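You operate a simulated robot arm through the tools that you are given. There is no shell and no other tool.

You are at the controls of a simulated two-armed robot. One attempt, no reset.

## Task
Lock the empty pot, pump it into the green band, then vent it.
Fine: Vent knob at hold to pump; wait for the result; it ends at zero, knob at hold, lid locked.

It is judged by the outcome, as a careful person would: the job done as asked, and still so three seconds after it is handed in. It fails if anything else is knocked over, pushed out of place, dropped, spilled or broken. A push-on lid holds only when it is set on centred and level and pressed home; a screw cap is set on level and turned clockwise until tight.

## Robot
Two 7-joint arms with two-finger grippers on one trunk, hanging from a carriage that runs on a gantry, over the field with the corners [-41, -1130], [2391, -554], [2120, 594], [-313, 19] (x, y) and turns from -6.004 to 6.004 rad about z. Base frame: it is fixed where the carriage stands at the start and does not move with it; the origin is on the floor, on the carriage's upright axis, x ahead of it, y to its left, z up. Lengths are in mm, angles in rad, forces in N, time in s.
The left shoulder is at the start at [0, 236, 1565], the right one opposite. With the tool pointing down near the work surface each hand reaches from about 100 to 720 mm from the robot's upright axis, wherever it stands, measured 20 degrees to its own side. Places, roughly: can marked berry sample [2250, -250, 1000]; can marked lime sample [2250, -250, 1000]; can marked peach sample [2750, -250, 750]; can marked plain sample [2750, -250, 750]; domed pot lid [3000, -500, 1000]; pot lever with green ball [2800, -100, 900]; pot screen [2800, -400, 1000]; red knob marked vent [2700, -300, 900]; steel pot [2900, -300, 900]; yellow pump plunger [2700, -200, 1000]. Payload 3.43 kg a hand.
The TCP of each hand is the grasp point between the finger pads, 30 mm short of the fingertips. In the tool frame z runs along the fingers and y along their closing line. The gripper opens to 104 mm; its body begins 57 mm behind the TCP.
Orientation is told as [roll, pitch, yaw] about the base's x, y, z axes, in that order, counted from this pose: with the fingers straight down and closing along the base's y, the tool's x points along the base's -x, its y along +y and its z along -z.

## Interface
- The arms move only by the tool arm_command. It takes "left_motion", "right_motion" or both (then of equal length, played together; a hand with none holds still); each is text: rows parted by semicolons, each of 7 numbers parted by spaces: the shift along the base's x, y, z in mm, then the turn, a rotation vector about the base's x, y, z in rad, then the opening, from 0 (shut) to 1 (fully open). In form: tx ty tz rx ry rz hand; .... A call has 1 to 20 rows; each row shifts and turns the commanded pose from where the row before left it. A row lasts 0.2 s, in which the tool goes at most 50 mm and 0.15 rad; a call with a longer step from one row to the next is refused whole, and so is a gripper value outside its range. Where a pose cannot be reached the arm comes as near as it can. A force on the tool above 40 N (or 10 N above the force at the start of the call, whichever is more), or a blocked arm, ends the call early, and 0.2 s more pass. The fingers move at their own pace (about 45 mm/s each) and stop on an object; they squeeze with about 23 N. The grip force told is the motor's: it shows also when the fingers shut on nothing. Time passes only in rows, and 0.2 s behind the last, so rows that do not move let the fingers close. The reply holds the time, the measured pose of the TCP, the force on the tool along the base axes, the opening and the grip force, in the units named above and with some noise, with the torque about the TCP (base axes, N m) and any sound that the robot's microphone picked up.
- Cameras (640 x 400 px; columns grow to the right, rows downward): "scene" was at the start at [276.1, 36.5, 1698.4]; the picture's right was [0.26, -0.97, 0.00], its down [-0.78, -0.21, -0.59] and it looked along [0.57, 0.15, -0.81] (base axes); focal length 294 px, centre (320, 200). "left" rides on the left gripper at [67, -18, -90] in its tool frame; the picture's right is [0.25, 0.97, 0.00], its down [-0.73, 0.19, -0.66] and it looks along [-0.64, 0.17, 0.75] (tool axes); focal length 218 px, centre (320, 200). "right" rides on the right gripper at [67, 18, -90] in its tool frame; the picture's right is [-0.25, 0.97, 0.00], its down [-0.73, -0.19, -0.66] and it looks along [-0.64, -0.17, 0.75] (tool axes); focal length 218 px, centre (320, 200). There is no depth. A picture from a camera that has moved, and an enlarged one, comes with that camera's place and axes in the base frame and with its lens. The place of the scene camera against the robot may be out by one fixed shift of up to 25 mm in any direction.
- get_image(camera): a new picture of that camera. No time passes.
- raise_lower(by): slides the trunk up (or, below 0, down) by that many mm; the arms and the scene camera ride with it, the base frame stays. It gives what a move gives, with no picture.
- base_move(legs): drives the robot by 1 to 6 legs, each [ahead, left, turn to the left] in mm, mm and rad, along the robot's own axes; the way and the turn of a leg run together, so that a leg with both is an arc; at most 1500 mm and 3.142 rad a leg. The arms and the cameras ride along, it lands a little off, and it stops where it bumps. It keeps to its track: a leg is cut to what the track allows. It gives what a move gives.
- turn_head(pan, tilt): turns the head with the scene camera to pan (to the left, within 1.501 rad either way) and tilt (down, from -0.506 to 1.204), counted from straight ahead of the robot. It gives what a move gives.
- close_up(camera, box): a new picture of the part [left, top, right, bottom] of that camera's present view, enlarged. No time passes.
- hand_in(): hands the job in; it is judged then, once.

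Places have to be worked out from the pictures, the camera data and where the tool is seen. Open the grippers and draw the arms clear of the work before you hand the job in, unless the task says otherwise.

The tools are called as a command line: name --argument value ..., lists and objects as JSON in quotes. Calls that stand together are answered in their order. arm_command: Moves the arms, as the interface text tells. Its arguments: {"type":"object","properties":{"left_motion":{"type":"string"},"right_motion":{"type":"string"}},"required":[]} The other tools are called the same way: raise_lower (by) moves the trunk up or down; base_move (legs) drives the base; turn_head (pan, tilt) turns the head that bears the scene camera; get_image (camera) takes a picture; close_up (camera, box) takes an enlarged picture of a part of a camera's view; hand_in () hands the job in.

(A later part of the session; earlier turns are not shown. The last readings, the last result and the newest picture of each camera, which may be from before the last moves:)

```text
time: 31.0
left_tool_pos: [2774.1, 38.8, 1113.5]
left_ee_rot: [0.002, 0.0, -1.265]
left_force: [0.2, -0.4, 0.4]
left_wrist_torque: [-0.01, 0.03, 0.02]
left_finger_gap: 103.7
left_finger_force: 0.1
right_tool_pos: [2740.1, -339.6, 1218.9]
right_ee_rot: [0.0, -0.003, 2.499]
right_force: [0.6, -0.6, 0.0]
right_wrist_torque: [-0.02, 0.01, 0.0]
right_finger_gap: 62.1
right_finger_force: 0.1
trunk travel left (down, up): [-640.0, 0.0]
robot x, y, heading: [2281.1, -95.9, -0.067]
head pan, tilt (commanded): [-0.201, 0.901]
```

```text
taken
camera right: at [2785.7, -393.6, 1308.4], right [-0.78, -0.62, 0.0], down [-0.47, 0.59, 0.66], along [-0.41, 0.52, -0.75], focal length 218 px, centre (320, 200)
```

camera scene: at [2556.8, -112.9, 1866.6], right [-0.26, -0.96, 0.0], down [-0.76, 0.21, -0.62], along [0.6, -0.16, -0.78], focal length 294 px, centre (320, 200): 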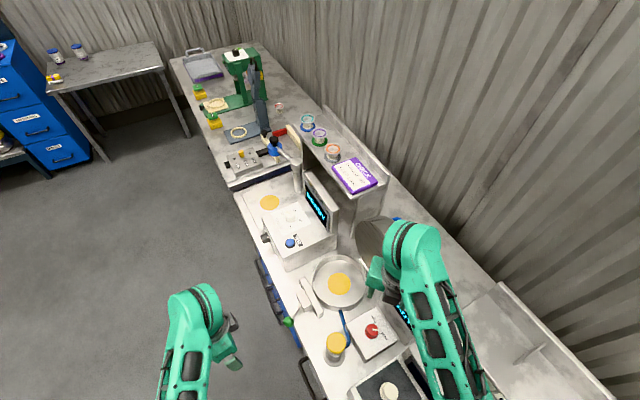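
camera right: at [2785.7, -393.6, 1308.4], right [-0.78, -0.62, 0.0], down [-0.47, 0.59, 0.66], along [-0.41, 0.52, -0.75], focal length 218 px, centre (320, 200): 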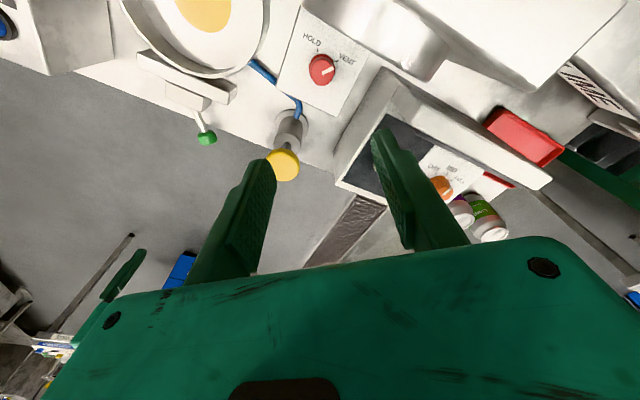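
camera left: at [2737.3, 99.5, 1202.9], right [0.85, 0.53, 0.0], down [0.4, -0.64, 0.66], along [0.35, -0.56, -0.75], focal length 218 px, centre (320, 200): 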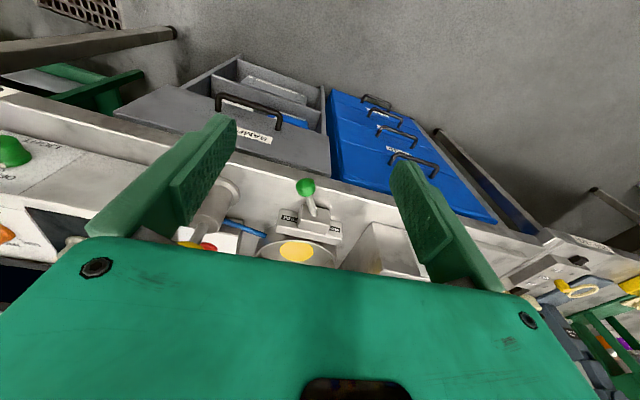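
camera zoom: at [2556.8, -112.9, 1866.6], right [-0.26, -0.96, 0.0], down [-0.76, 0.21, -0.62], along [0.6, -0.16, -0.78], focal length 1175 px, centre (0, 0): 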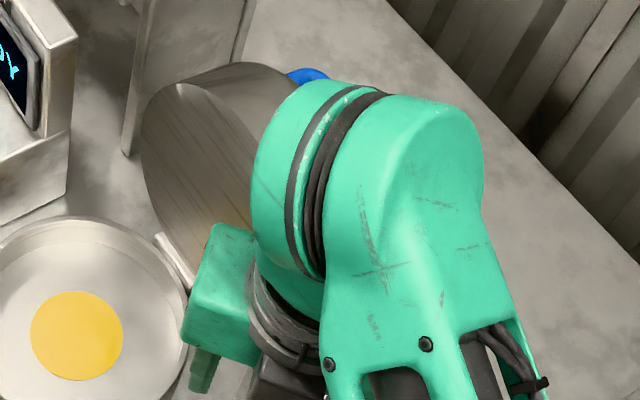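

The wrist housing sits about 210 mm above the fingertips and would come too near the gauge if the hand stayed upright. I turn back to yaw 1.15 and tilt the hand about its closing line by 0.3 rad so that the wrist leans away from the column toward the aisle.

arm_command --right_motion "0 0 0 0 0 -0.15 0.6; 0 0 0 0 0 -0.15 0.6; 0 0 0 0 0 -0.15 0.6; 0 0 0 0 0 -0.15 0.6; 0 0 0 0 0 -0.15 0.6; 0 0 0 0 0 -0.15 0.6; 0 0 0 0 0 -0.15 0.6; 0 0 0 0 0 -0.15 0.6; 0 0 0 0 0 -0.15 0.6; 0 0 0 -0.136 0.061 0 0.6; 0 0 0 -0.136 0.061 0 0.6"

get_image --camera "right"

get_image --camera "scene"

```text
time: 33.4
left_tool_pos: [2775.5, 39.9, 1113.1]
left_ee_rot: [0.002, 0.001, -1.267]
left_force: [-0.1, -0.2, -0.5]
left_wrist_torque: [-0.03, -0.02, 0.0]
left_finger_gap: 104.1
left_finger_force: 0.1
right_tool_pos: [2739.8, -339.8, 1219.3]
right_ee_rot: [0.0, 0.296, 1.145]
right_force: [-0.3, -0.1, -0.3]
right_wrist_torque: [0.0, 0.0, 0.01]
right_finger_gap: 62.3
right_finger_force: 0.0
trunk travel left (down, up): [-640.0, 0.0]
robot x, y, heading: [2281.1, -97.6, -0.071]
head pan, tilt (commanded): [-0.201, 0.901]
```

```text
taken
camera right: at [2710.3, -366.5, 1324.9], right [-0.78, 0.62, -0.07], down [0.54, 0.73, 0.42], along [0.31, 0.29, -0.91], focal length 218 px, centre (320, 200)
```

right: 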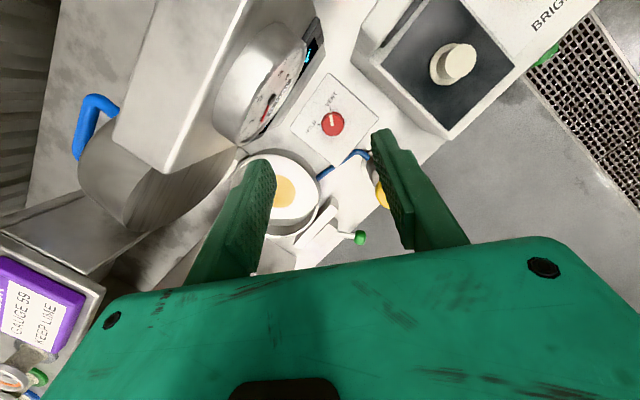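

```text
taken
camera scene: at [2556.8, -112.8, 1866.6], right [-0.26, -0.96, 0.0], down [-0.76, 0.21, -0.62], along [0.6, -0.16, -0.78], focal length 294 px, centre (320, 200)
```

scene: 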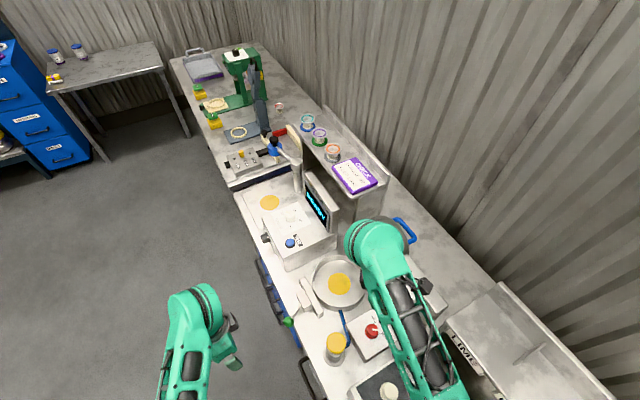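

The knob appears where I expect in the hand camera and the wrist leans away from the gauge. I descend straight to z≈990 first.

arm_command --right_motion "0 0 -45 0 0 0 0.6; 0 0 -45 0 0 0 0.6; 0 0 -45 0 0 0 0.6; 0 0 -45 0 0 0 0.6; 0 0 -45 0 0 0 0.6"

get_image --camera "right"

get_image --camera "scene"

```text
time: 34.6
left_tool_pos: [2774.2, 38.8, 1112.0]
left_ee_rot: [0.0, 0.0, -1.265]
left_force: [1.2, 0.6, -0.2]
left_wrist_torque: [0.0, 0.0, 0.02]
left_finger_gap: 104.1
left_finger_force: 0.1
right_tool_pos: [2744.3, -337.5, 994.9]
right_ee_rot: [-0.002, 0.292, 1.146]
right_force: [-0.6, -0.9, -0.2]
right_wrist_torque: [0.0, -0.03, 0.03]
right_finger_gap: 62.4
right_finger_force: 0.0
trunk travel left (down, up): [-640.0, 0.0]
robot x, y, heading: [2278.0, -98.4, -0.068]
head pan, tilt (commanded): [-0.201, 0.901]
```

```text
taken
camera right: at [2712.0, -364.7, 1100.4], right [-0.78, 0.62, -0.07], down [0.54, 0.73, 0.42], along [0.31, 0.29, -0.91], focal length 218 px, centre (320, 200)
```

right: 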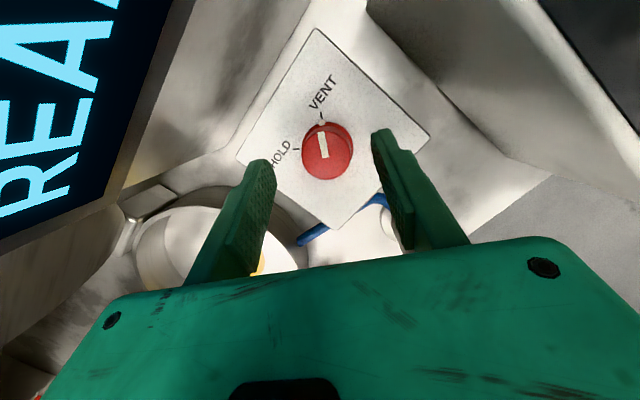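

```text
taken
camera scene: at [2556.8, -112.9, 1866.7], right [-0.26, -0.96, 0.0], down [-0.76, 0.21, -0.62], along [0.6, -0.16, -0.78], focal length 294 px, centre (320, 200)
```

scene: 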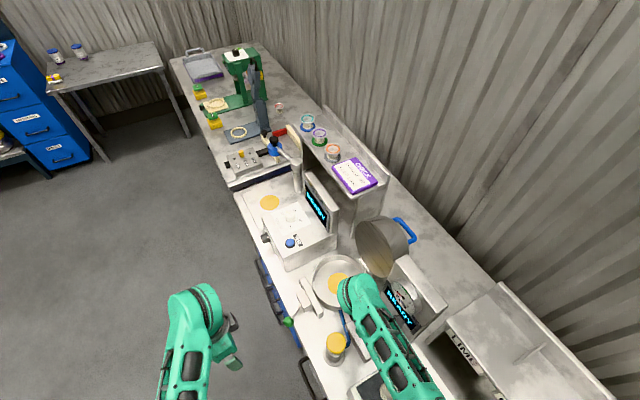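

The knob is centred between the fingers. I descend 32 mm more, then close on the knob.

arm_command --right_motion "-1.5 -1 -16 0 0 0 0.6; -1.5 -1 -16 0 0 0 0.6; 0 0 0 0 0 0 0.6"

get_image --camera "right"

```text
time: 35.4
left_tool_pos: [2774.2, 40.5, 1112.5]
left_ee_rot: [0.001, 0.002, -1.266]
left_force: [0.4, 0.5, -0.4]
left_wrist_torque: [-0.01, -0.04, -0.01]
left_finger_gap: 104.0
left_finger_force: 0.0
right_tool_pos: [2739.0, -339.6, 961.7]
right_ee_rot: [0.002, 0.292, 1.144]
right_force: [0.2, 1.1, 0.4]
right_wrist_torque: [-0.04, -0.02, -0.02]
right_finger_gap: 62.2
right_finger_force: 0.1
trunk travel left (down, up): [-640.0, 0.0]
robot x, y, heading: [2283.2, -98.4, -0.07]
head pan, tilt (commanded): [-0.201, 0.901]
```

```text
taken
camera right: at [2707.5, -366.9, 1067.2], right [-0.78, 0.62, -0.07], down [0.54, 0.73, 0.42], along [0.31, 0.29, -0.91], focal length 218 px, centre (320, 200)
```

right: 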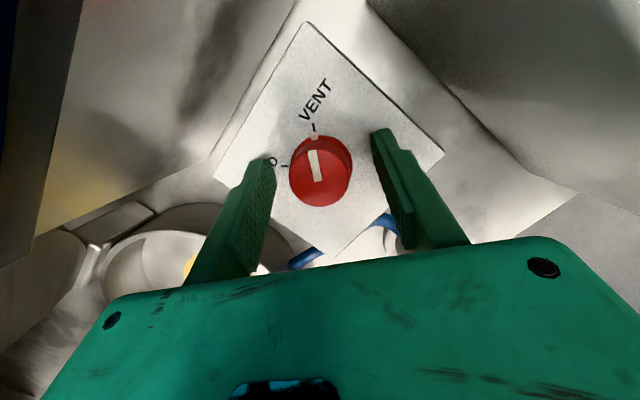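

The knob sits between the pads. I close the fingers on it and wait.

arm_command --right_motion "0 0 0 0 0 0 0.2; 0 0 0 0 0 0 0.2; 0 0 0 0 0 0 0.2; 0 0 0 0 0 0 0.2"

get_image --camera "right"

```text
time: 36.4
left_tool_pos: [2773.8, 39.9, 1113.2]
left_ee_rot: [0.0, 0.0, -1.267]
left_force: [0.2, 0.8, 0.2]
left_wrist_torque: [-0.05, 0.02, -0.01]
left_finger_gap: 103.9
left_finger_force: 0.0
right_tool_pos: [2739.6, -339.6, 962.0]
right_ee_rot: [-0.002, 0.293, 1.146]
right_force: [5.2, -2.9, -7.5]
right_wrist_torque: [0.02, -0.26, 0.03]
right_finger_gap: 34.5
right_finger_force: 45.2
trunk travel left (down, up): [-640.0, 0.0]
robot x, y, heading: [2272.3, -95.0, -0.068]
head pan, tilt (commanded): [-0.201, 0.901]
```

```text
taken
camera right: at [2708.2, -367.2, 1067.5], right [-0.78, 0.62, -0.07], down [0.54, 0.73, 0.42], along [0.31, 0.29, -0.91], focal length 218 px, centre (320, 200)
```

right: 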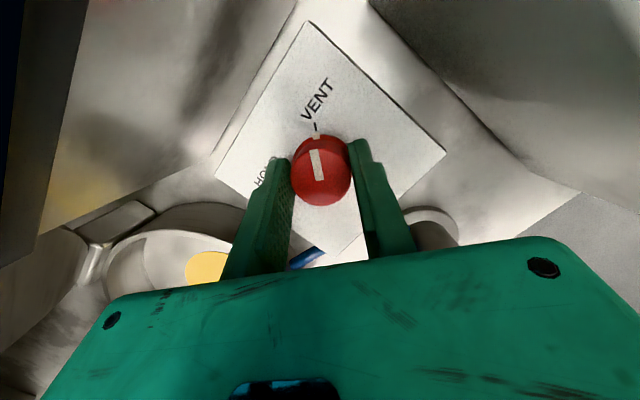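

The knob is held (34.5 mm). I turn it counterclockwise by 0.6 rad first and check.

arm_command --right_motion "0 0 0 0 0 0.12 0.2; 0 0 0 0 0 0.12 0.2; 0 0 0 0 0 0.12 0.2; 0 0 0 0 0 0.12 0.2; 0 0 0 0 0 0.12 0.2"

get_image --camera "right"

get_image --camera "scene"

```text
time: 37.6
left_tool_pos: [2775.1, 39.5, 1113.6]
left_ee_rot: [0.0, 0.0, -1.265]
left_force: [-0.4, -0.4, -0.3]
left_wrist_torque: [0.0, -0.01, -0.02]
left_finger_gap: 104.0
left_finger_force: 0.1
right_tool_pos: [2738.6, -340.0, 962.8]
right_ee_rot: [0.0, 0.292, 1.748]
right_force: [-0.9, 4.7, 4.4]
right_wrist_torque: [0.8, 0.12, -0.04]
right_finger_gap: 34.7
right_finger_force: 45.3
trunk travel left (down, up): [-640.0, 0.0]
robot x, y, heading: [2281.1, -94.1, -0.068]
head pan, tilt (commanded): [-0.201, 0.901]
```

```text
taken
camera right: at [2728.6, -380.5, 1067.5], right [-0.99, 0.07, -0.07], down [0.03, 0.91, 0.42], along [0.1, 0.41, -0.91], focal length 218 px, centre (320, 200)
```

right: 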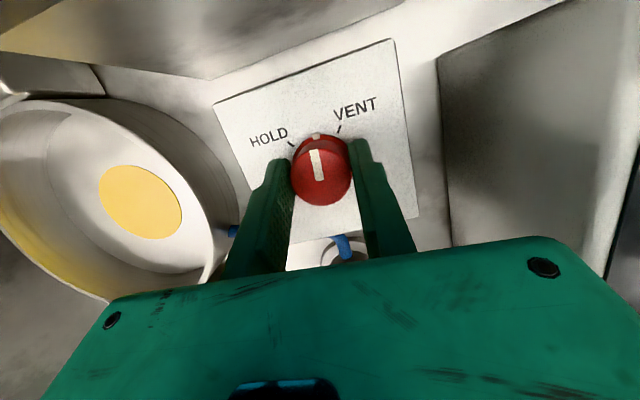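

```text
taken
camera scene: at [2556.8, -112.6, 1866.8], right [-0.26, -0.96, 0.0], down [-0.76, 0.21, -0.62], along [0.6, -0.16, -0.78], focal length 294 px, centre (320, 200)
```

scene: 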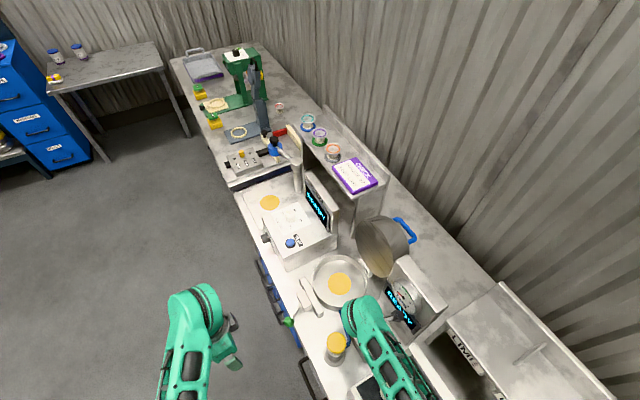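

The knob follows: the pointer is halfway between VENT and HOLD. I turn on by 0.6 rad.

arm_command --right_motion "0 0 0 0 0 0.12 0.2; 0 0 0 0 0 0.12 0.2; 0 0 0 0 0 0.12 0.2; 0 0 0 0 0 0.12 0.2; 0 0 0 0 0 0.12 0.2"

get_image --camera "right"

```text
time: 38.8
left_tool_pos: [2773.9, 41.7, 1113.4]
left_ee_rot: [0.001, -0.002, -1.265]
left_force: [0.1, -0.6, -0.3]
left_wrist_torque: [0.01, -0.01, -0.02]
left_finger_gap: 104.1
left_finger_force: 0.1
right_tool_pos: [2737.9, -340.2, 962.8]
right_ee_rot: [0.0, 0.294, 2.35]
right_force: [-1.7, 7.1, 3.6]
right_wrist_torque: [0.15, -0.04, 0.02]
right_finger_gap: 34.7
right_finger_force: 44.8
trunk travel left (down, up): [-640.0, 0.0]
robot x, y, heading: [2281.0, -96.9, -0.068]
head pan, tilt (commanded): [-0.201, 0.901]
```

```text
taken
camera right: at [2752.8, -379.8, 1067.6], right [-0.86, -0.51, -0.07], down [-0.49, 0.77, 0.42], along [-0.16, 0.4, -0.91], focal length 218 px, centre (320, 200)
```

right: 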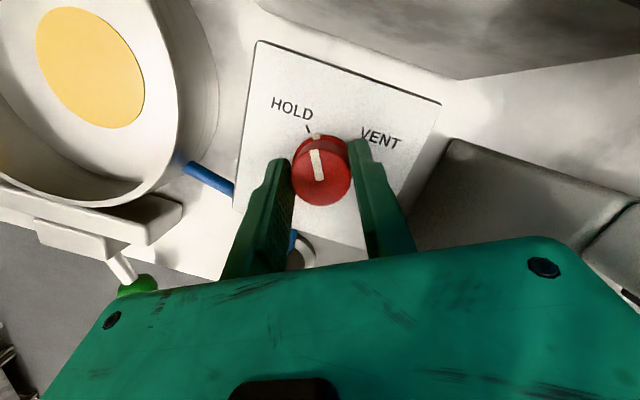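

The pointer is almost at HOLD. I zoom in to judge the remaining angle.

close_up --camera "right" --box '[256, 80, 384, 160]'

```text
5.00 times, centred on (320, 120) of right
camera zoom: at [2752.8, -379.8, 1067.6], right [-0.86, -0.51, -0.07], down [-0.49, 0.77, 0.42], along [-0.16, 0.4, -0.91], focal length 1091 px, centre (320, 600)
```

zoom: 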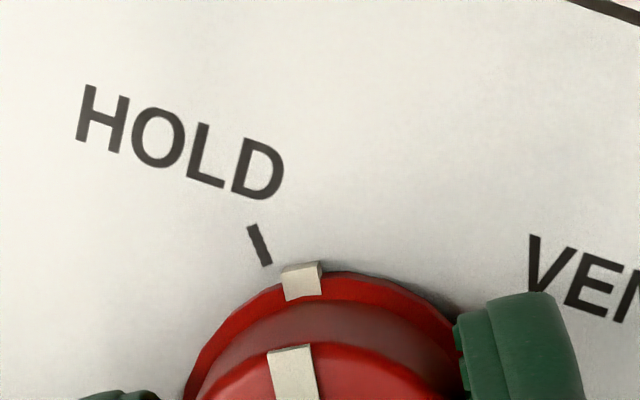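

The marker is still about 12° short of the HOLD tick, so I turn 0.2 rad more.

arm_command --right_motion "0 0 0 0 0 0.1 0.2; 0 0 0 0 0 0.1 0.2"

close_up --camera "right" --box '[256, 80, 384, 160]'

```text
time: 39.4
left_tool_pos: [2773.4, 41.3, 1111.4]
left_ee_rot: [-0.001, 0.0, -1.266]
left_force: [0.4, -0.2, 0.9]
left_wrist_torque: [0.01, 0.0, -0.01]
left_finger_gap: 103.8
left_finger_force: 0.0
right_tool_pos: [2738.0, -340.6, 964.0]
right_ee_rot: [-0.002, 0.294, 2.545]
right_force: [-12.2, 9.4, 18.7]
right_wrist_torque: [0.26, 0.48, -0.12]
right_finger_gap: 34.7
right_finger_force: 44.8
trunk travel left (down, up): [-640.0, 0.0]
robot x, y, heading: [2276.6, -97.0, -0.068]
head pan, tilt (commanded): [-0.201, 0.901]
```

```text
5.00 times, centred on (320, 120) of right
camera zoom: at [2760.2, -376.5, 1067.5], right [-0.74, -0.67, -0.07], down [-0.63, 0.65, 0.42], along [-0.23, 0.36, -0.9], focal length 1091 px, centre (320, 600)
```

zoom: 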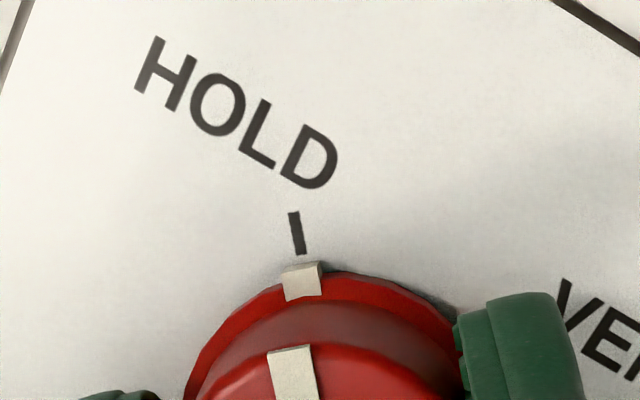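

The marker is aligned with the HOLD tick. I release the knob and lift straight up.

arm_command --right_motion "0 0 0 0 0 0 0.6; 0 0 0 0 0 0 0.6; 0 0 0 0 0 0 0.6; 0 0 15 0 0 0 0.6; 0 0 30 0 0 0 0.6; 0 0 40 0 0 0 0.6; 0 0 40 0 0 0 0.6; 0 0 40 0 0 0 0.6; 0 0 40 0 0 0 0.6"

get_image --camera "right"

get_image --camera "scene"

```text
time: 41.4
left_tool_pos: [2774.1, 41.0, 1111.8]
left_ee_rot: [0.0, 0.0, -1.267]
left_force: [-0.6, -0.4, -0.4]
left_wrist_torque: [-0.02, -0.02, 0.01]
left_finger_gap: 104.1
left_finger_force: 0.0
right_tool_pos: [2740.1, -341.9, 1165.4]
right_ee_rot: [-0.001, 0.293, 2.548]
right_force: [0.9, 0.1, -0.6]
right_wrist_torque: [-0.01, 0.02, 0.0]
right_finger_gap: 62.2
right_finger_force: 0.1
trunk travel left (down, up): [-640.0, 0.0]
robot x, y, heading: [2278.7, -95.6, -0.066]
head pan, tilt (commanded): [-0.201, 0.901]
```

```text
taken
camera right: at [2762.9, -377.8, 1270.4], right [-0.74, -0.67, -0.07], down [-0.63, 0.66, 0.42], along [-0.23, 0.36, -0.91], focal length 218 px, centre (320, 200)
```

right: 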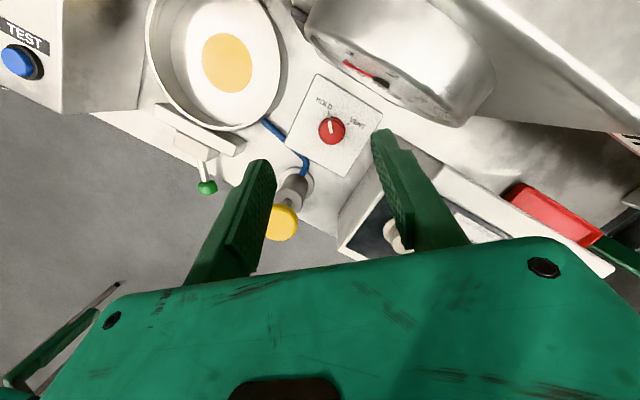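

```text
taken
camera scene: at [2556.8, -112.9, 1866.6], right [-0.26, -0.96, 0.0], down [-0.76, 0.21, -0.62], along [0.6, -0.16, -0.78], focal length 294 px, centre (320, 200)
```

scene: 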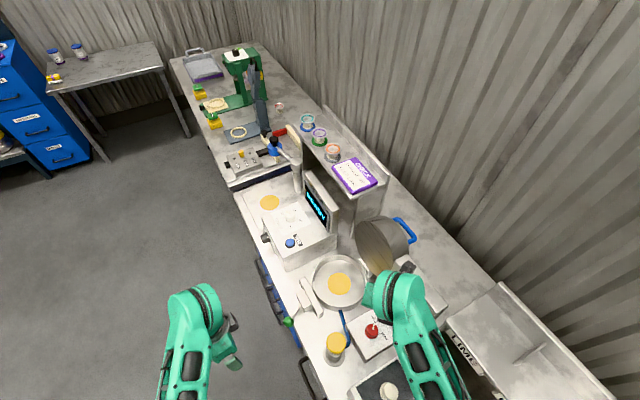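

close_up --camera "right" --box '[290, 80, 386, 140]'

close_up --camera "scene" --box '[330, 290, 426, 350]'

```text
6.67 times, centred on (338, 110) of right
camera zoom: at [2762.9, -377.8, 1270.4], right [-0.74, -0.67, -0.07], down [-0.63, 0.66, 0.42], along [-0.23, 0.36, -0.91], focal length 1455 px, centre (200, 800)
```

zoom: 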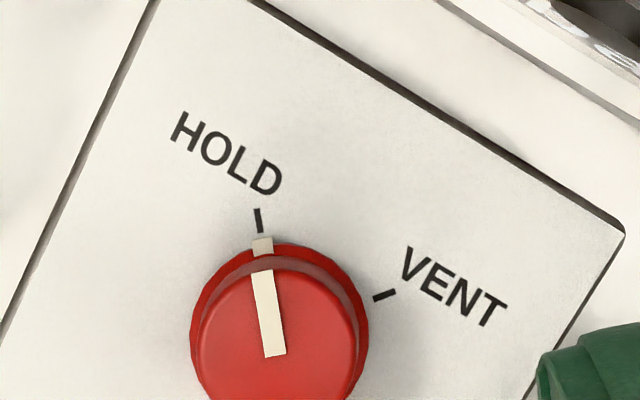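

```text
6.67 times, centred on (378, 320) of scene
camera zoom: at [2556.8, -112.9, 1866.6], right [-0.26, -0.96, 0.0], down [-0.76, 0.21, -0.62], along [0.6, -0.16, -0.78], focal length 1958 px, centre (-67, -600)
```

zoom: 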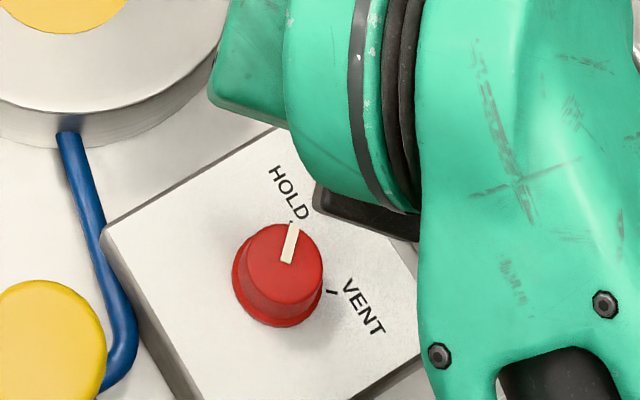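

The knob now stands exactly at HOLD. Triangulating, the pot rim centre is about (2914, -296, 925), the lid stands about 90° open with its face centre near (2939, -413, 1051) and the blue handle's bar (parallel to the hinge) near (2962, -525, 1090), which is far for this station. To learn how low my trunk hangs before moving over the bench, I raise the left hand and turn its camera back toward the trunk.

arm_command --left_motion "-8 7 32 0 0 -0.139 1; -8 7 32 0 0 -0.139 1; -8 7 32 0 0 -0.139 1; -8 7 32 0 0 -0.139 1; -8 7 32 0 0 -0.139 1; -8 7 32 0 0 -0.139 1; -8 7 32 0 0 -0.139 1; -8 7 32 0 0 -0.139 1; -8 7 32 0 0 -0.139 1"

get_image --camera "left"

```text
time: 43.4
left_tool_pos: [2707.6, 100.1, 1376.1]
left_ee_rot: [0.0, 0.003, -2.518]
left_force: [-0.5, -1.0, 0.6]
left_wrist_torque: [0.04, 0.04, -0.01]
left_finger_gap: 104.0
left_finger_force: 0.0
left hand out of reach, approached as far as the arm can: row 9
right_tool_pos: [2740.6, -342.2, 1164.4]
right_ee_rot: [0.0, 0.294, 2.547]
right_force: [-0.3, 0.9, 0.6]
right_wrist_torque: [-0.03, -0.02, 0.01]
right_finger_gap: 62.3
right_finger_force: 0.0
trunk travel left (down, up): [-640.0, 0.0]
robot x, y, heading: [2280.3, -99.4, -0.071]
head pan, tilt (commanded): [-0.201, 0.901]
```

```text
taken
camera left: at [2751.8, 154.3, 1466.3], right [0.77, -0.64, 0.0], down [-0.48, -0.58, 0.66], along [-0.42, -0.51, -0.75], focal length 218 px, centre (320, 200)
```

left: 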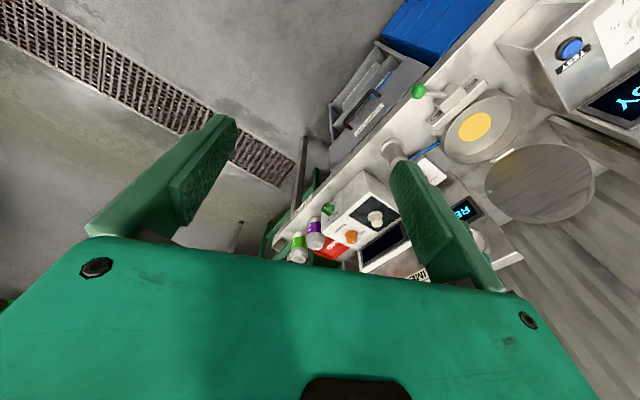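

No part of the trunk shows above the palm's edge, so its underside is above about z=1140 now. I tilt the left hand up by 0.6 rad to find the underside itself.

arm_command --left_motion "0 0 0 -0.1155 0.096 0 1; 0 0 0 -0.1155 0.096 0 1; 0 0 0 -0.1155 0.096 0 1; 0 0 0 -0.1155 0.096 0 1"

get_image --camera "left"

```text
time: 44.4
left_tool_pos: [2741.0, 91.1, 1321.9]
left_ee_rot: [0.17, -0.581, -2.568]
left_force: [0.2, -0.6, -0.5]
left_wrist_torque: [-0.01, -0.01, 0.01]
left_finger_gap: 104.1
left_finger_force: 0.0
left hand out of reach, approached as far as the arm can: row 1, 2, 3, 4
right_tool_pos: [2740.2, -341.8, 1164.1]
right_ee_rot: [0.0, 0.291, 2.546]
right_force: [0.6, -0.3, 0.7]
right_wrist_torque: [0.02, 0.01, 0.0]
right_finger_gap: 62.3
right_finger_force: 0.1
trunk travel left (down, up): [-640.0, 0.0]
robot x, y, heading: [2277.2, -99.8, -0.067]
head pan, tilt (commanded): [-0.201, 0.901]
```

```text
taken
camera left: at [2808.6, 173.8, 1357.2], right [0.77, -0.64, 0.0], down [-0.16, -0.19, 0.97], along [-0.62, -0.75, -0.25], focal length 218 px, centre (320, 200)
```

left: 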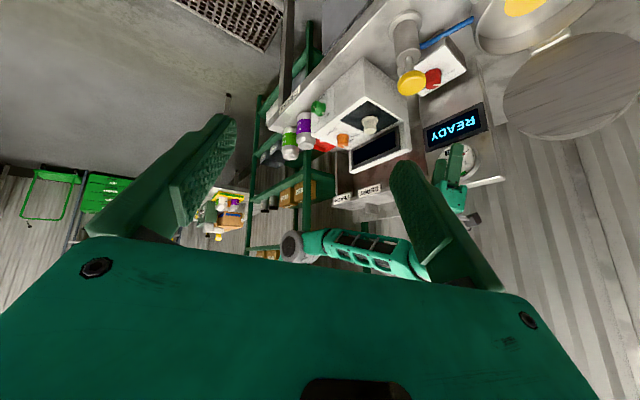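

The underside of the trunk lies above about z=1320 now, so I can stand over the bench edge. I first lift the right hand clear of the gauge column, level both hands and turn them back to easier yaws.

arm_command --left_motion "0 0 0 0.1155 -0.096 0 1; 0 0 0 0.1155 -0.096 0 1; 0 0 0 0.1155 -0.096 0 1; 0 0 0 0.1155 -0.096 0 1; -5 4 5 0 0 0.15 1; -5 4 5 0 0 0.15 1; -5 4 5 0 0 0.15 1; -5 4 5 0 0 0.15 1; -5 4 5 0 0 0.15 1; -5 4 5 0 0 0.15 1; -5 4 5 0 0 0.15 1; -5 4 5 0 0 0.15 1; 0 0 0 0 0 0.1 1; 0 0 0 0 0 0.1 1; 0 0 0 0 0 0 1" --right_motion "0 0 40 0 0 0 0.6; 0 0 40 0 0 0 0.6; 0 0 40 0 0 0 0.6; 0 0 40 0 0 0 0.6; 0 0 0 0.082 0.1215 0 0.6; 0 0 0 0.082 0.1215 0 0.6; -6 0 0 0 0 -0.15 0.6; -6 0 0 0 0 -0.15 0.6; -6 0 0 0 0 -0.15 0.6; -6 0 0 0 0 -0.15 0.6; -6 0 0 0 0 -0.15 0.6; -6 0 0 0 0 -0.15 0.6; -6 0 0 0 0 -0.15 0.6; -6 0 0 0 0 -0.15 0.6; -6 0 0 0 0 -0.15 0.6"

get_image --camera "scene"

```text
time: 47.6
left_tool_pos: [2699.6, 122.9, 1361.3]
left_ee_rot: [-0.001, 0.0, -1.116]
left_force: [-0.6, -0.3, -0.3]
left_wrist_torque: [0.01, 0.0, 0.01]
left_finger_gap: 104.2
left_finger_force: 0.0
right_tool_pos: [2683.2, -342.4, 1326.8]
right_ee_rot: [0.0, 0.0, 1.194]
right_force: [0.3, 0.8, 0.2]
right_wrist_torque: [0.01, -0.03, -0.01]
right_finger_gap: 62.4
right_finger_force: 0.0
trunk travel left (down, up): [-640.0, 0.0]
robot x, y, heading: [2279.5, -97.2, -0.062]
head pan, tilt (commanded): [-0.201, 0.901]
```

```text
taken
camera scene: at [2556.8, -112.9, 1866.6], right [-0.26, -0.96, 0.0], down [-0.76, 0.21, -0.62], along [0.6, -0.16, -0.78], focal length 294 px, centre (320, 200)
```

scene: 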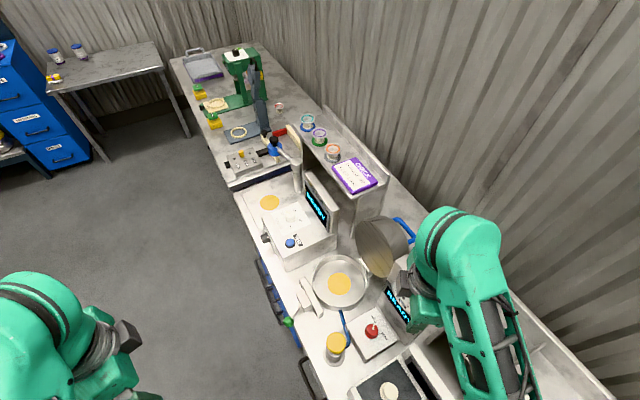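

Both hands are level and high. I turn the base 0.3 rad left, to face along the bench, and then shift 225 mm to the right, over the bench's edge.

base_move --legs '[[0, 0, 0.3], [0, -225, 0]]'

turn_head --pan -0.35 --tilt 0.85

get_image --camera "scene"

get_image --camera "right"

get_image --camera "left"

```text
time: 50.3
left_tool_pos: [2668.1, 19.0, 1361.7]
left_ee_rot: [0.001, 0.0, -0.813]
left_force: [-0.2, -0.2, -0.2]
left_wrist_torque: [-0.03, -0.03, 0.02]
left_finger_gap: 104.2
left_finger_force: 0.1
right_tool_pos: [2791.3, -431.4, 1326.0]
right_ee_rot: [0.001, 0.0, 1.501]
right_force: [1.4, 0.7, -0.1]
right_wrist_torque: [0.03, -0.02, 0.01]
right_finger_gap: 62.5
right_finger_force: 0.1
trunk travel left (down, up): [-640.0, 0.0]
robot x, y, heading: [2333.2, -319.9, 0.235]
head pan, tilt (commanded): [-0.201, 0.901]
```

```text
time: 51.0
left_tool_pos: [2667.5, 18.4, 1362.6]
left_ee_rot: [0.0, 0.001, -0.812]
left_force: [0.7, 0.0, 0.4]
left_wrist_torque: [0.0, 0.0, -0.01]
left_finger_gap: 104.1
left_finger_force: 0.1
right_tool_pos: [2792.2, -430.6, 1326.5]
right_ee_rot: [0.001, 0.001, 1.502]
right_force: [-0.2, 0.4, 0.5]
right_wrist_torque: [0.04, 0.02, 0.01]
right_finger_gap: 62.3
right_finger_force: 0.0
trunk travel left (down, up): [-640.0, 0.0]
robot x, y, heading: [2332.8, -318.7, 0.239]
head pan, tilt (commanded): [-0.351, 0.85]
```

```text
taken
camera scene: at [2609.9, -261.3, 1870.5], right [-0.11, -0.99, 0.0], down [-0.75, 0.08, -0.66], along [0.66, -0.07, -0.75], focal length 294 px, centre (320, 200)
```

scene: 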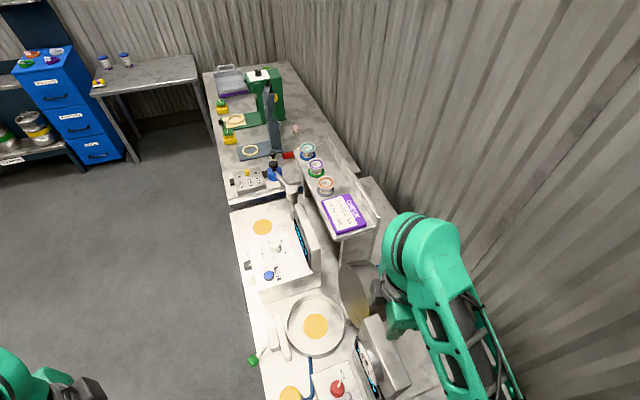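

```text
taken
camera right: at [2769.9, -495.5, 1416.5], right [-0.95, 0.32, 0.0], down [0.24, 0.71, 0.66], along [0.21, 0.62, -0.75], focal length 218 px, centre (320, 200)
```

right: 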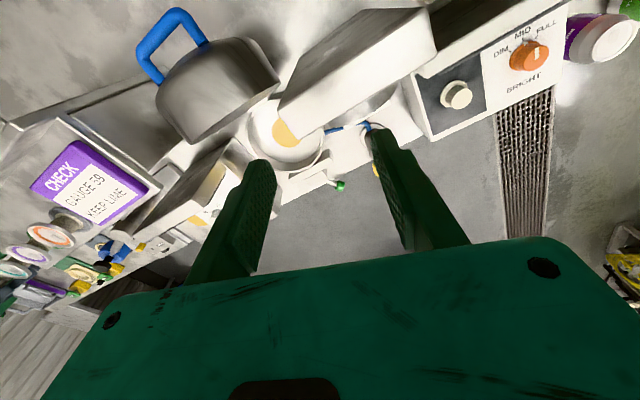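

```text
taken
camera left: at [2609.2, 56.0, 1451.6], right [0.53, 0.85, 0.0], down [0.64, -0.4, 0.66], along [0.56, -0.35, -0.75], focal length 218 px, centre (320, 200)
```

left: 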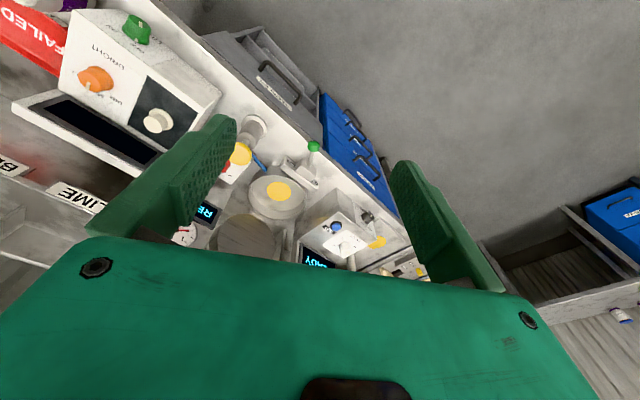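

The robot stands where intended, and the right hand camera now sees the lid's back and the blue handle. I enlarge it.

close_up --camera "right" --box '[120, 0, 328, 130]'

close_up --camera "scene" --box '[250, 220, 442, 340]'

close_up --camera "left" --box '[160, 120, 352, 240]'

```text
3.08 times, centred on (224, 65) of right
camera zoom: at [2769.9, -495.5, 1416.5], right [-0.95, 0.32, 0.0], down [0.24, 0.71, 0.66], along [0.21, 0.62, -0.75], focal length 672 px, centre (615, 615)
```

zoom: 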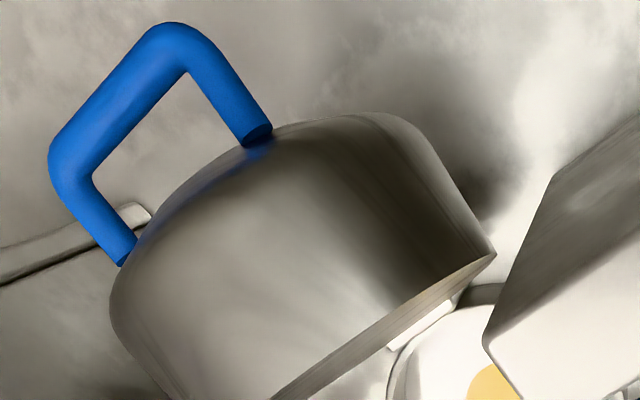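

```text
3.33 times, centred on (346, 280) of scene
camera zoom: at [2609.9, -261.3, 1870.5], right [-0.11, -0.99, 0.0], down [-0.75, 0.08, -0.66], along [0.66, -0.07, -0.75], focal length 979 px, centre (233, -67)
```

zoom: 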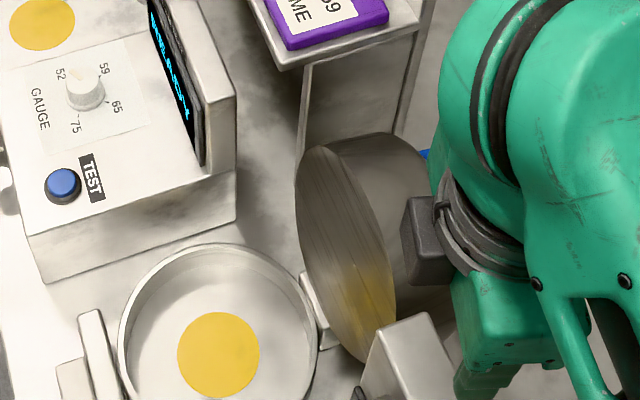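

```text
3.33 times, centred on (256, 180) of left
camera zoom: at [2609.2, 56.0, 1451.6], right [0.53, 0.85, 0.0], down [0.64, -0.4, 0.66], along [0.56, -0.35, -0.75], focal length 728 px, centre (533, 267)
```

zoom: 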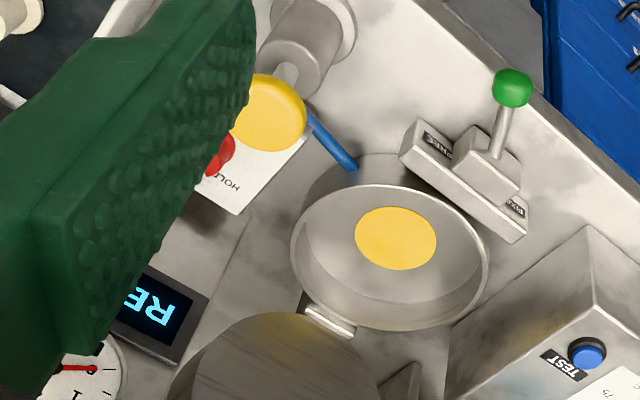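

From here the lid's handle bar is near (2977, -539, 1057), in line with the lid's centre, so the lid is 90° open. I bring the right hand above it with the closing line across the bar and the opening set to about 34 mm, still high up, to check alignment.

arm_command --right_motion "20.2 -12 -10 0 0 -0.141 0.33; 20.2 -12 -10 0 0 -0.141 0.33; 20.2 -12 -10 0 0 -0.141 0.33; 20.2 -12 -10 0 0 -0.141 0.33; 20.2 -12 -10 0 0 -0.141 0.33; 20.2 -12 -10 0 0 -0.141 0.33; 20.2 -12 -10 0 0 -0.141 0.33; 20.2 -12 -10 0 0 -0.141 0.33; 20.2 -12 -10 0 0 -0.141 0.33"

get_image --camera "right"

get_image --camera "scene"

```text
time: 53.0
left_tool_pos: [2668.8, 19.5, 1361.2]
left_ee_rot: [0.001, 0.002, -0.812]
left_force: [0.0, 0.1, -0.7]
left_wrist_torque: [0.0, -0.02, -0.01]
left_finger_gap: 104.0
left_finger_force: 0.1
right_tool_pos: [2973.0, -537.9, 1235.5]
right_ee_rot: [0.002, 0.0, 0.229]
right_force: [0.5, 0.4, -1.3]
right_wrist_torque: [-0.02, 0.01, 0.02]
right_finger_gap: 34.5
right_finger_force: 0.1
trunk travel left (down, up): [-640.0, 0.0]
robot x, y, heading: [2335.1, -313.8, 0.239]
head pan, tilt (commanded): [-0.351, 0.85]
```

```text
taken
camera right: at [2904.1, -535.9, 1325.6], right [0.03, 1.0, 0.0], down [0.75, -0.02, 0.66], along [0.66, -0.02, -0.75], focal length 218 px, centre (320, 200)
```

right: 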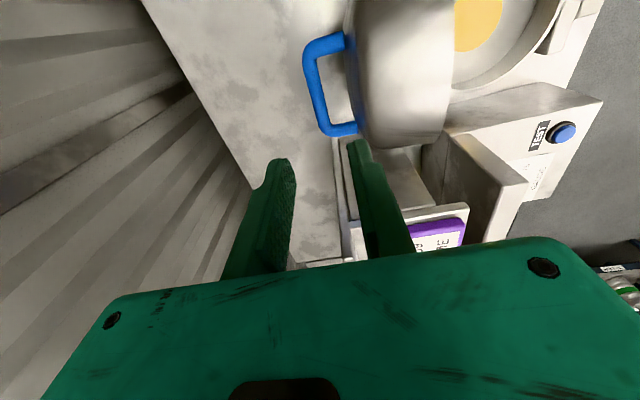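

```text
taken
camera scene: at [2609.9, -261.3, 1870.5], right [-0.11, -0.99, 0.0], down [-0.75, 0.08, -0.66], along [0.66, -0.07, -0.75], focal length 294 px, centre (320, 200)
```

scene: 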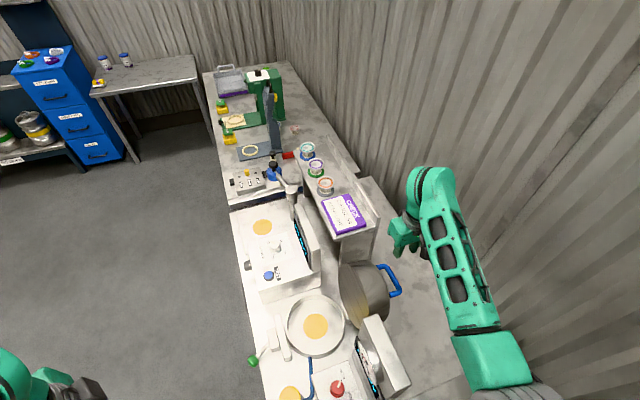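

The bar's midpoint is now at about (2975, -541, 1062). I shift slightly and descend 118 mm, so that the tips stop about 15 mm above the bar, and check.

arm_command --right_motion "1 -1.5 -40 0 0 0 0.33; 1 -1.5 -40 0 0 0 0.33; 0 0 -38 0 0 0 0.33; 0 0 0 0 0 0 0.33"

get_image --camera "right"

```text
time: 54.0
left_tool_pos: [2667.2, 18.6, 1359.8]
left_ee_rot: [0.0, 0.002, -0.812]
left_force: [0.1, -0.4, 0.9]
left_wrist_torque: [-0.01, 0.02, 0.0]
left_finger_gap: 104.0
left_finger_force: 0.0
right_tool_pos: [2974.7, -542.7, 1118.2]
right_ee_rot: [-0.001, 0.001, 0.232]
right_force: [0.1, 0.9, 0.5]
right_wrist_torque: [0.02, 0.0, 0.01]
right_finger_gap: 34.1
right_finger_force: 0.0
trunk travel left (down, up): [-640.0, 0.0]
robot x, y, heading: [2326.6, -314.4, 0.235]
head pan, tilt (commanded): [-0.351, 0.85]
```

```text
taken
camera right: at [2905.9, -540.9, 1208.1], right [0.02, 1.0, 0.0], down [0.75, -0.02, 0.66], along [0.66, -0.01, -0.75], focal length 218 px, centre (320, 200)
```

right: 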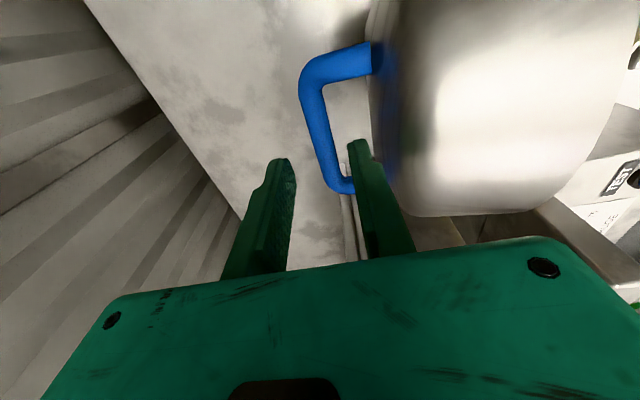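

The bar lies between the two fingertips' lines. I enlarge to measure the bar's height relative to the tips.

close_up --camera "right" --box '[240, 30, 432, 150]'

close_up --camera "right" --box '[240, 110, 432, 230]'

close_up --camera "scene" --box '[330, 220, 458, 300]'

```text
3.33 times, centred on (336, 90) of right
camera zoom: at [2905.9, -540.9, 1208.1], right [0.02, 1.0, 0.0], down [0.75, -0.02, 0.66], along [0.66, -0.01, -0.75], focal length 728 px, centre (267, 567)
```

zoom: 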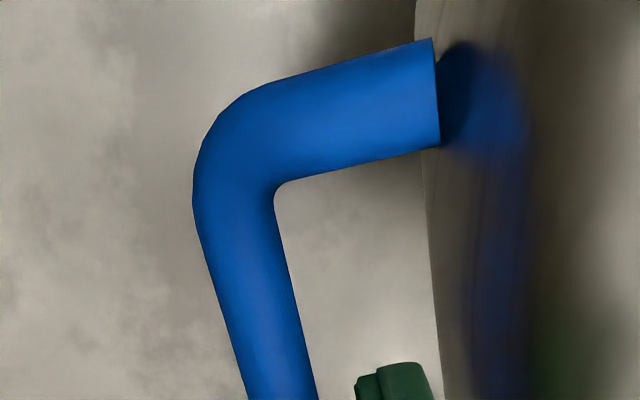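

```text
3.33 times, centred on (336, 170) of right
camera zoom: at [2905.9, -540.9, 1208.1], right [0.02, 1.0, 0.0], down [0.75, -0.02, 0.66], along [0.66, -0.01, -0.75], focal length 728 px, centre (267, 300)
```

zoom: 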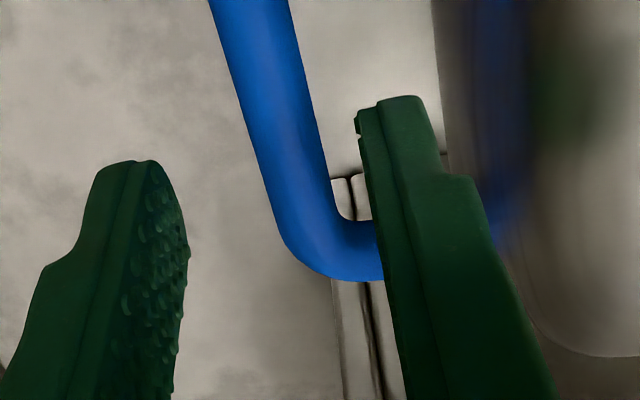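

```text
5.00 times, centred on (394, 260) of scene
camera zoom: at [2609.9, -261.3, 1870.5], right [-0.11, -0.99, 0.0], down [-0.75, 0.08, -0.66], along [0.66, -0.07, -0.75], focal length 1469 px, centre (-50, -100)
```

zoom: 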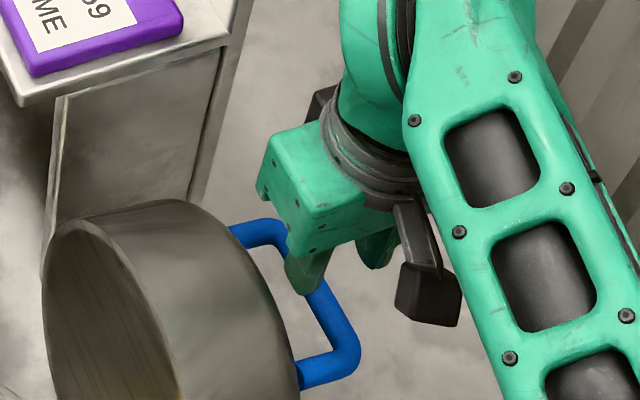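

The dome-side finger is over the loop between bar and dome, the other finger on the wall side. I descend 44 mm in small steps so that the fingers straddle the bar.

arm_command --right_motion "0 0 -11 0 0 0 0.33; 0 0 -11 0 0 0 0.33; 0 0 -11 0 0 0 0.33; 0 0 -11 0 0 0 0.33"

get_image --camera "right"

close_up --camera "scene" --box '[330, 220, 458, 300]'

```text
time: 55.0
left_tool_pos: [2668.9, 18.0, 1361.8]
left_ee_rot: [-0.001, 0.0, -0.812]
left_force: [0.7, -0.6, 0.0]
left_wrist_torque: [0.01, -0.03, 0.01]
left_finger_gap: 104.0
left_finger_force: 0.1
right_tool_pos: [2972.7, -541.3, 1074.8]
right_ee_rot: [0.0, 0.002, 0.233]
right_force: [0.5, -2.9, 0.5]
right_wrist_torque: [0.08, 0.02, 0.02]
right_finger_gap: 32.8
right_finger_force: 0.0
trunk travel left (down, up): [-640.0, 0.0]
robot x, y, heading: [2331.4, -316.1, 0.239]
head pan, tilt (commanded): [-0.351, 0.85]
```

```text
taken
camera right: at [2904.6, -539.5, 1164.5], right [0.02, 1.0, 0.0], down [0.75, -0.02, 0.66], along [0.66, -0.02, -0.75], focal length 218 px, centre (320, 200)
```

right: 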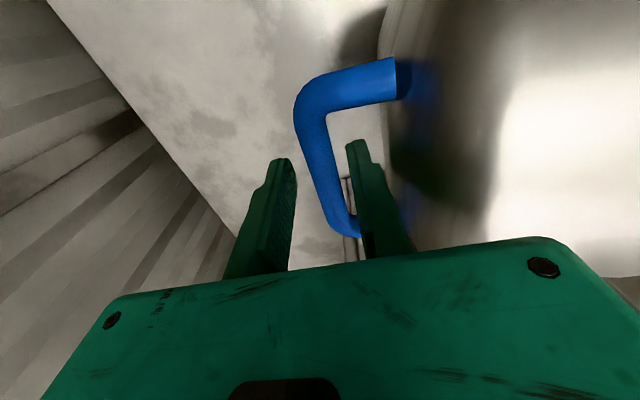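

```text
5.00 times, centred on (394, 260) of scene
camera zoom: at [2610.0, -261.4, 1870.4], right [-0.11, -0.99, 0.0], down [-0.75, 0.08, -0.66], along [0.66, -0.07, -0.75], focal length 1469 px, centre (-50, -100)
```

zoom: 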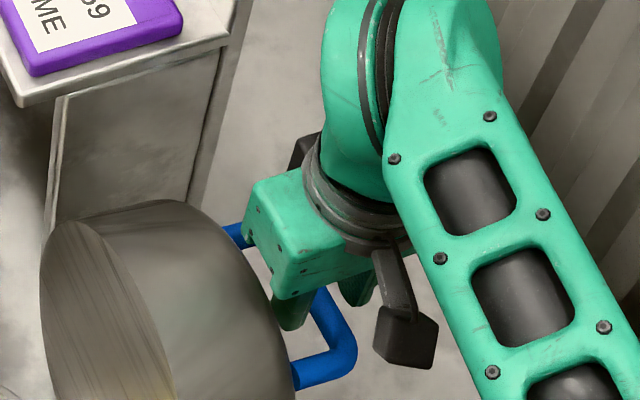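

The fingers straddle the bar, with a light touch (-2.9 N) of the dome-side finger on the dome. I zoom in to see the depth before pulling.

close_up --camera "right" --box '[256, 60, 416, 160]'

close_up --camera "right" --box '[256, 150, 416, 250]'

```text
4.00 times, centred on (336, 110) of right
camera zoom: at [2904.6, -539.5, 1164.5], right [0.02, 1.0, 0.0], down [0.75, -0.02, 0.66], along [0.66, -0.02, -0.75], focal length 873 px, centre (256, 560)
```

zoom: 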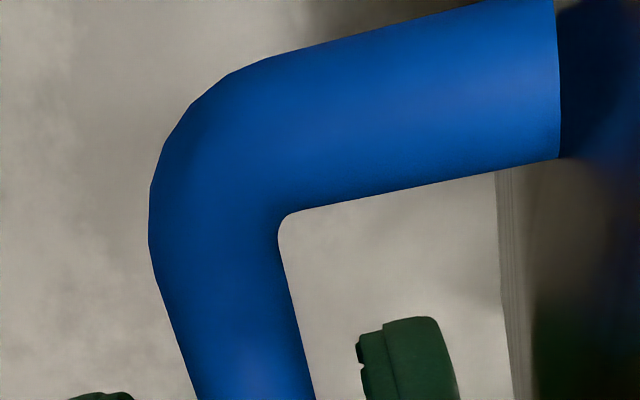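

```text
4.00 times, centred on (336, 200) of right
camera zoom: at [2904.6, -539.5, 1164.5], right [0.02, 1.0, 0.0], down [0.75, -0.02, 0.66], along [0.66, -0.02, -0.75], focal length 873 px, centre (256, 200)
```

zoom: 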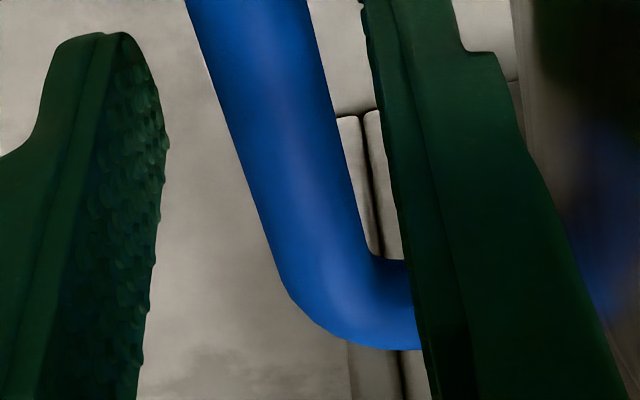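

The bar centre is about 15 mm below the TCP and centred between the fingers. I narrow the gap to about 24 mm so it stays loosely around the bar, then begin the closing arc (first 15°).

arm_command --right_motion "0 0 0 0 0 0 0.23; 0 0 0 0 0 0 0.23; 0 0 0 0 0 0 0.23; -2 8.6 8.2 0 0 0 0.23; -2.1 9 7.7 0 0 0 0.23; -2.3 9.5 7 0 0 0 0.23; -2.4 9.9 6.3 0 0 0 0.23"

get_image --camera "right"

get_image --camera "scene"

```text
time: 56.6
left_tool_pos: [2668.4, 18.3, 1360.7]
left_ee_rot: [-0.002, -0.001, -0.813]
left_force: [-0.3, 0.0, 0.2]
left_wrist_torque: [0.01, 0.04, -0.02]
left_finger_gap: 103.7
left_finger_force: 0.1
right_tool_pos: [2967.7, -506.2, 1104.0]
right_ee_rot: [-0.001, -0.001, 0.232]
right_force: [-0.6, -9.6, 6.8]
right_wrist_torque: [-0.26, -0.1, -0.14]
right_finger_gap: 27.5
right_finger_force: 3.6
trunk travel left (down, up): [-640.0, 0.0]
robot x, y, heading: [2331.6, -318.3, 0.236]
head pan, tilt (commanded): [-0.351, 0.85]
```

```text
taken
camera right: at [2899.4, -503.7, 1194.2], right [0.02, 1.0, 0.0], down [0.75, -0.02, 0.66], along [0.66, -0.02, -0.75], focal length 218 px, centre (320, 200)
```

right: 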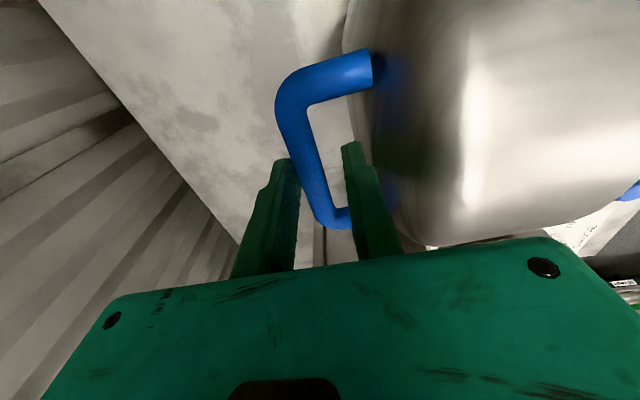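

```text
taken
camera scene: at [2610.0, -261.9, 1870.7], right [-0.11, -0.99, 0.0], down [-0.75, 0.08, -0.66], along [0.66, -0.08, -0.75], focal length 294 px, centre (320, 200)
```

scene: 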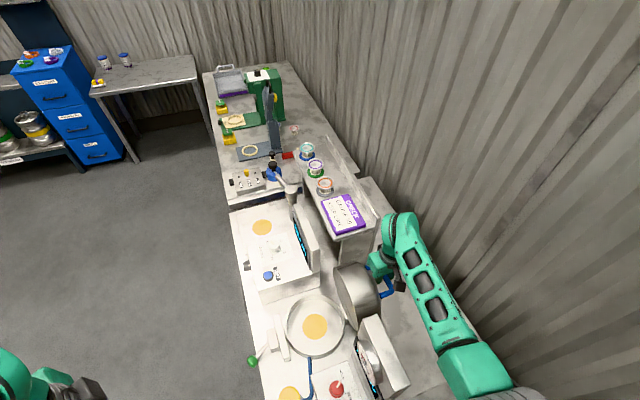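

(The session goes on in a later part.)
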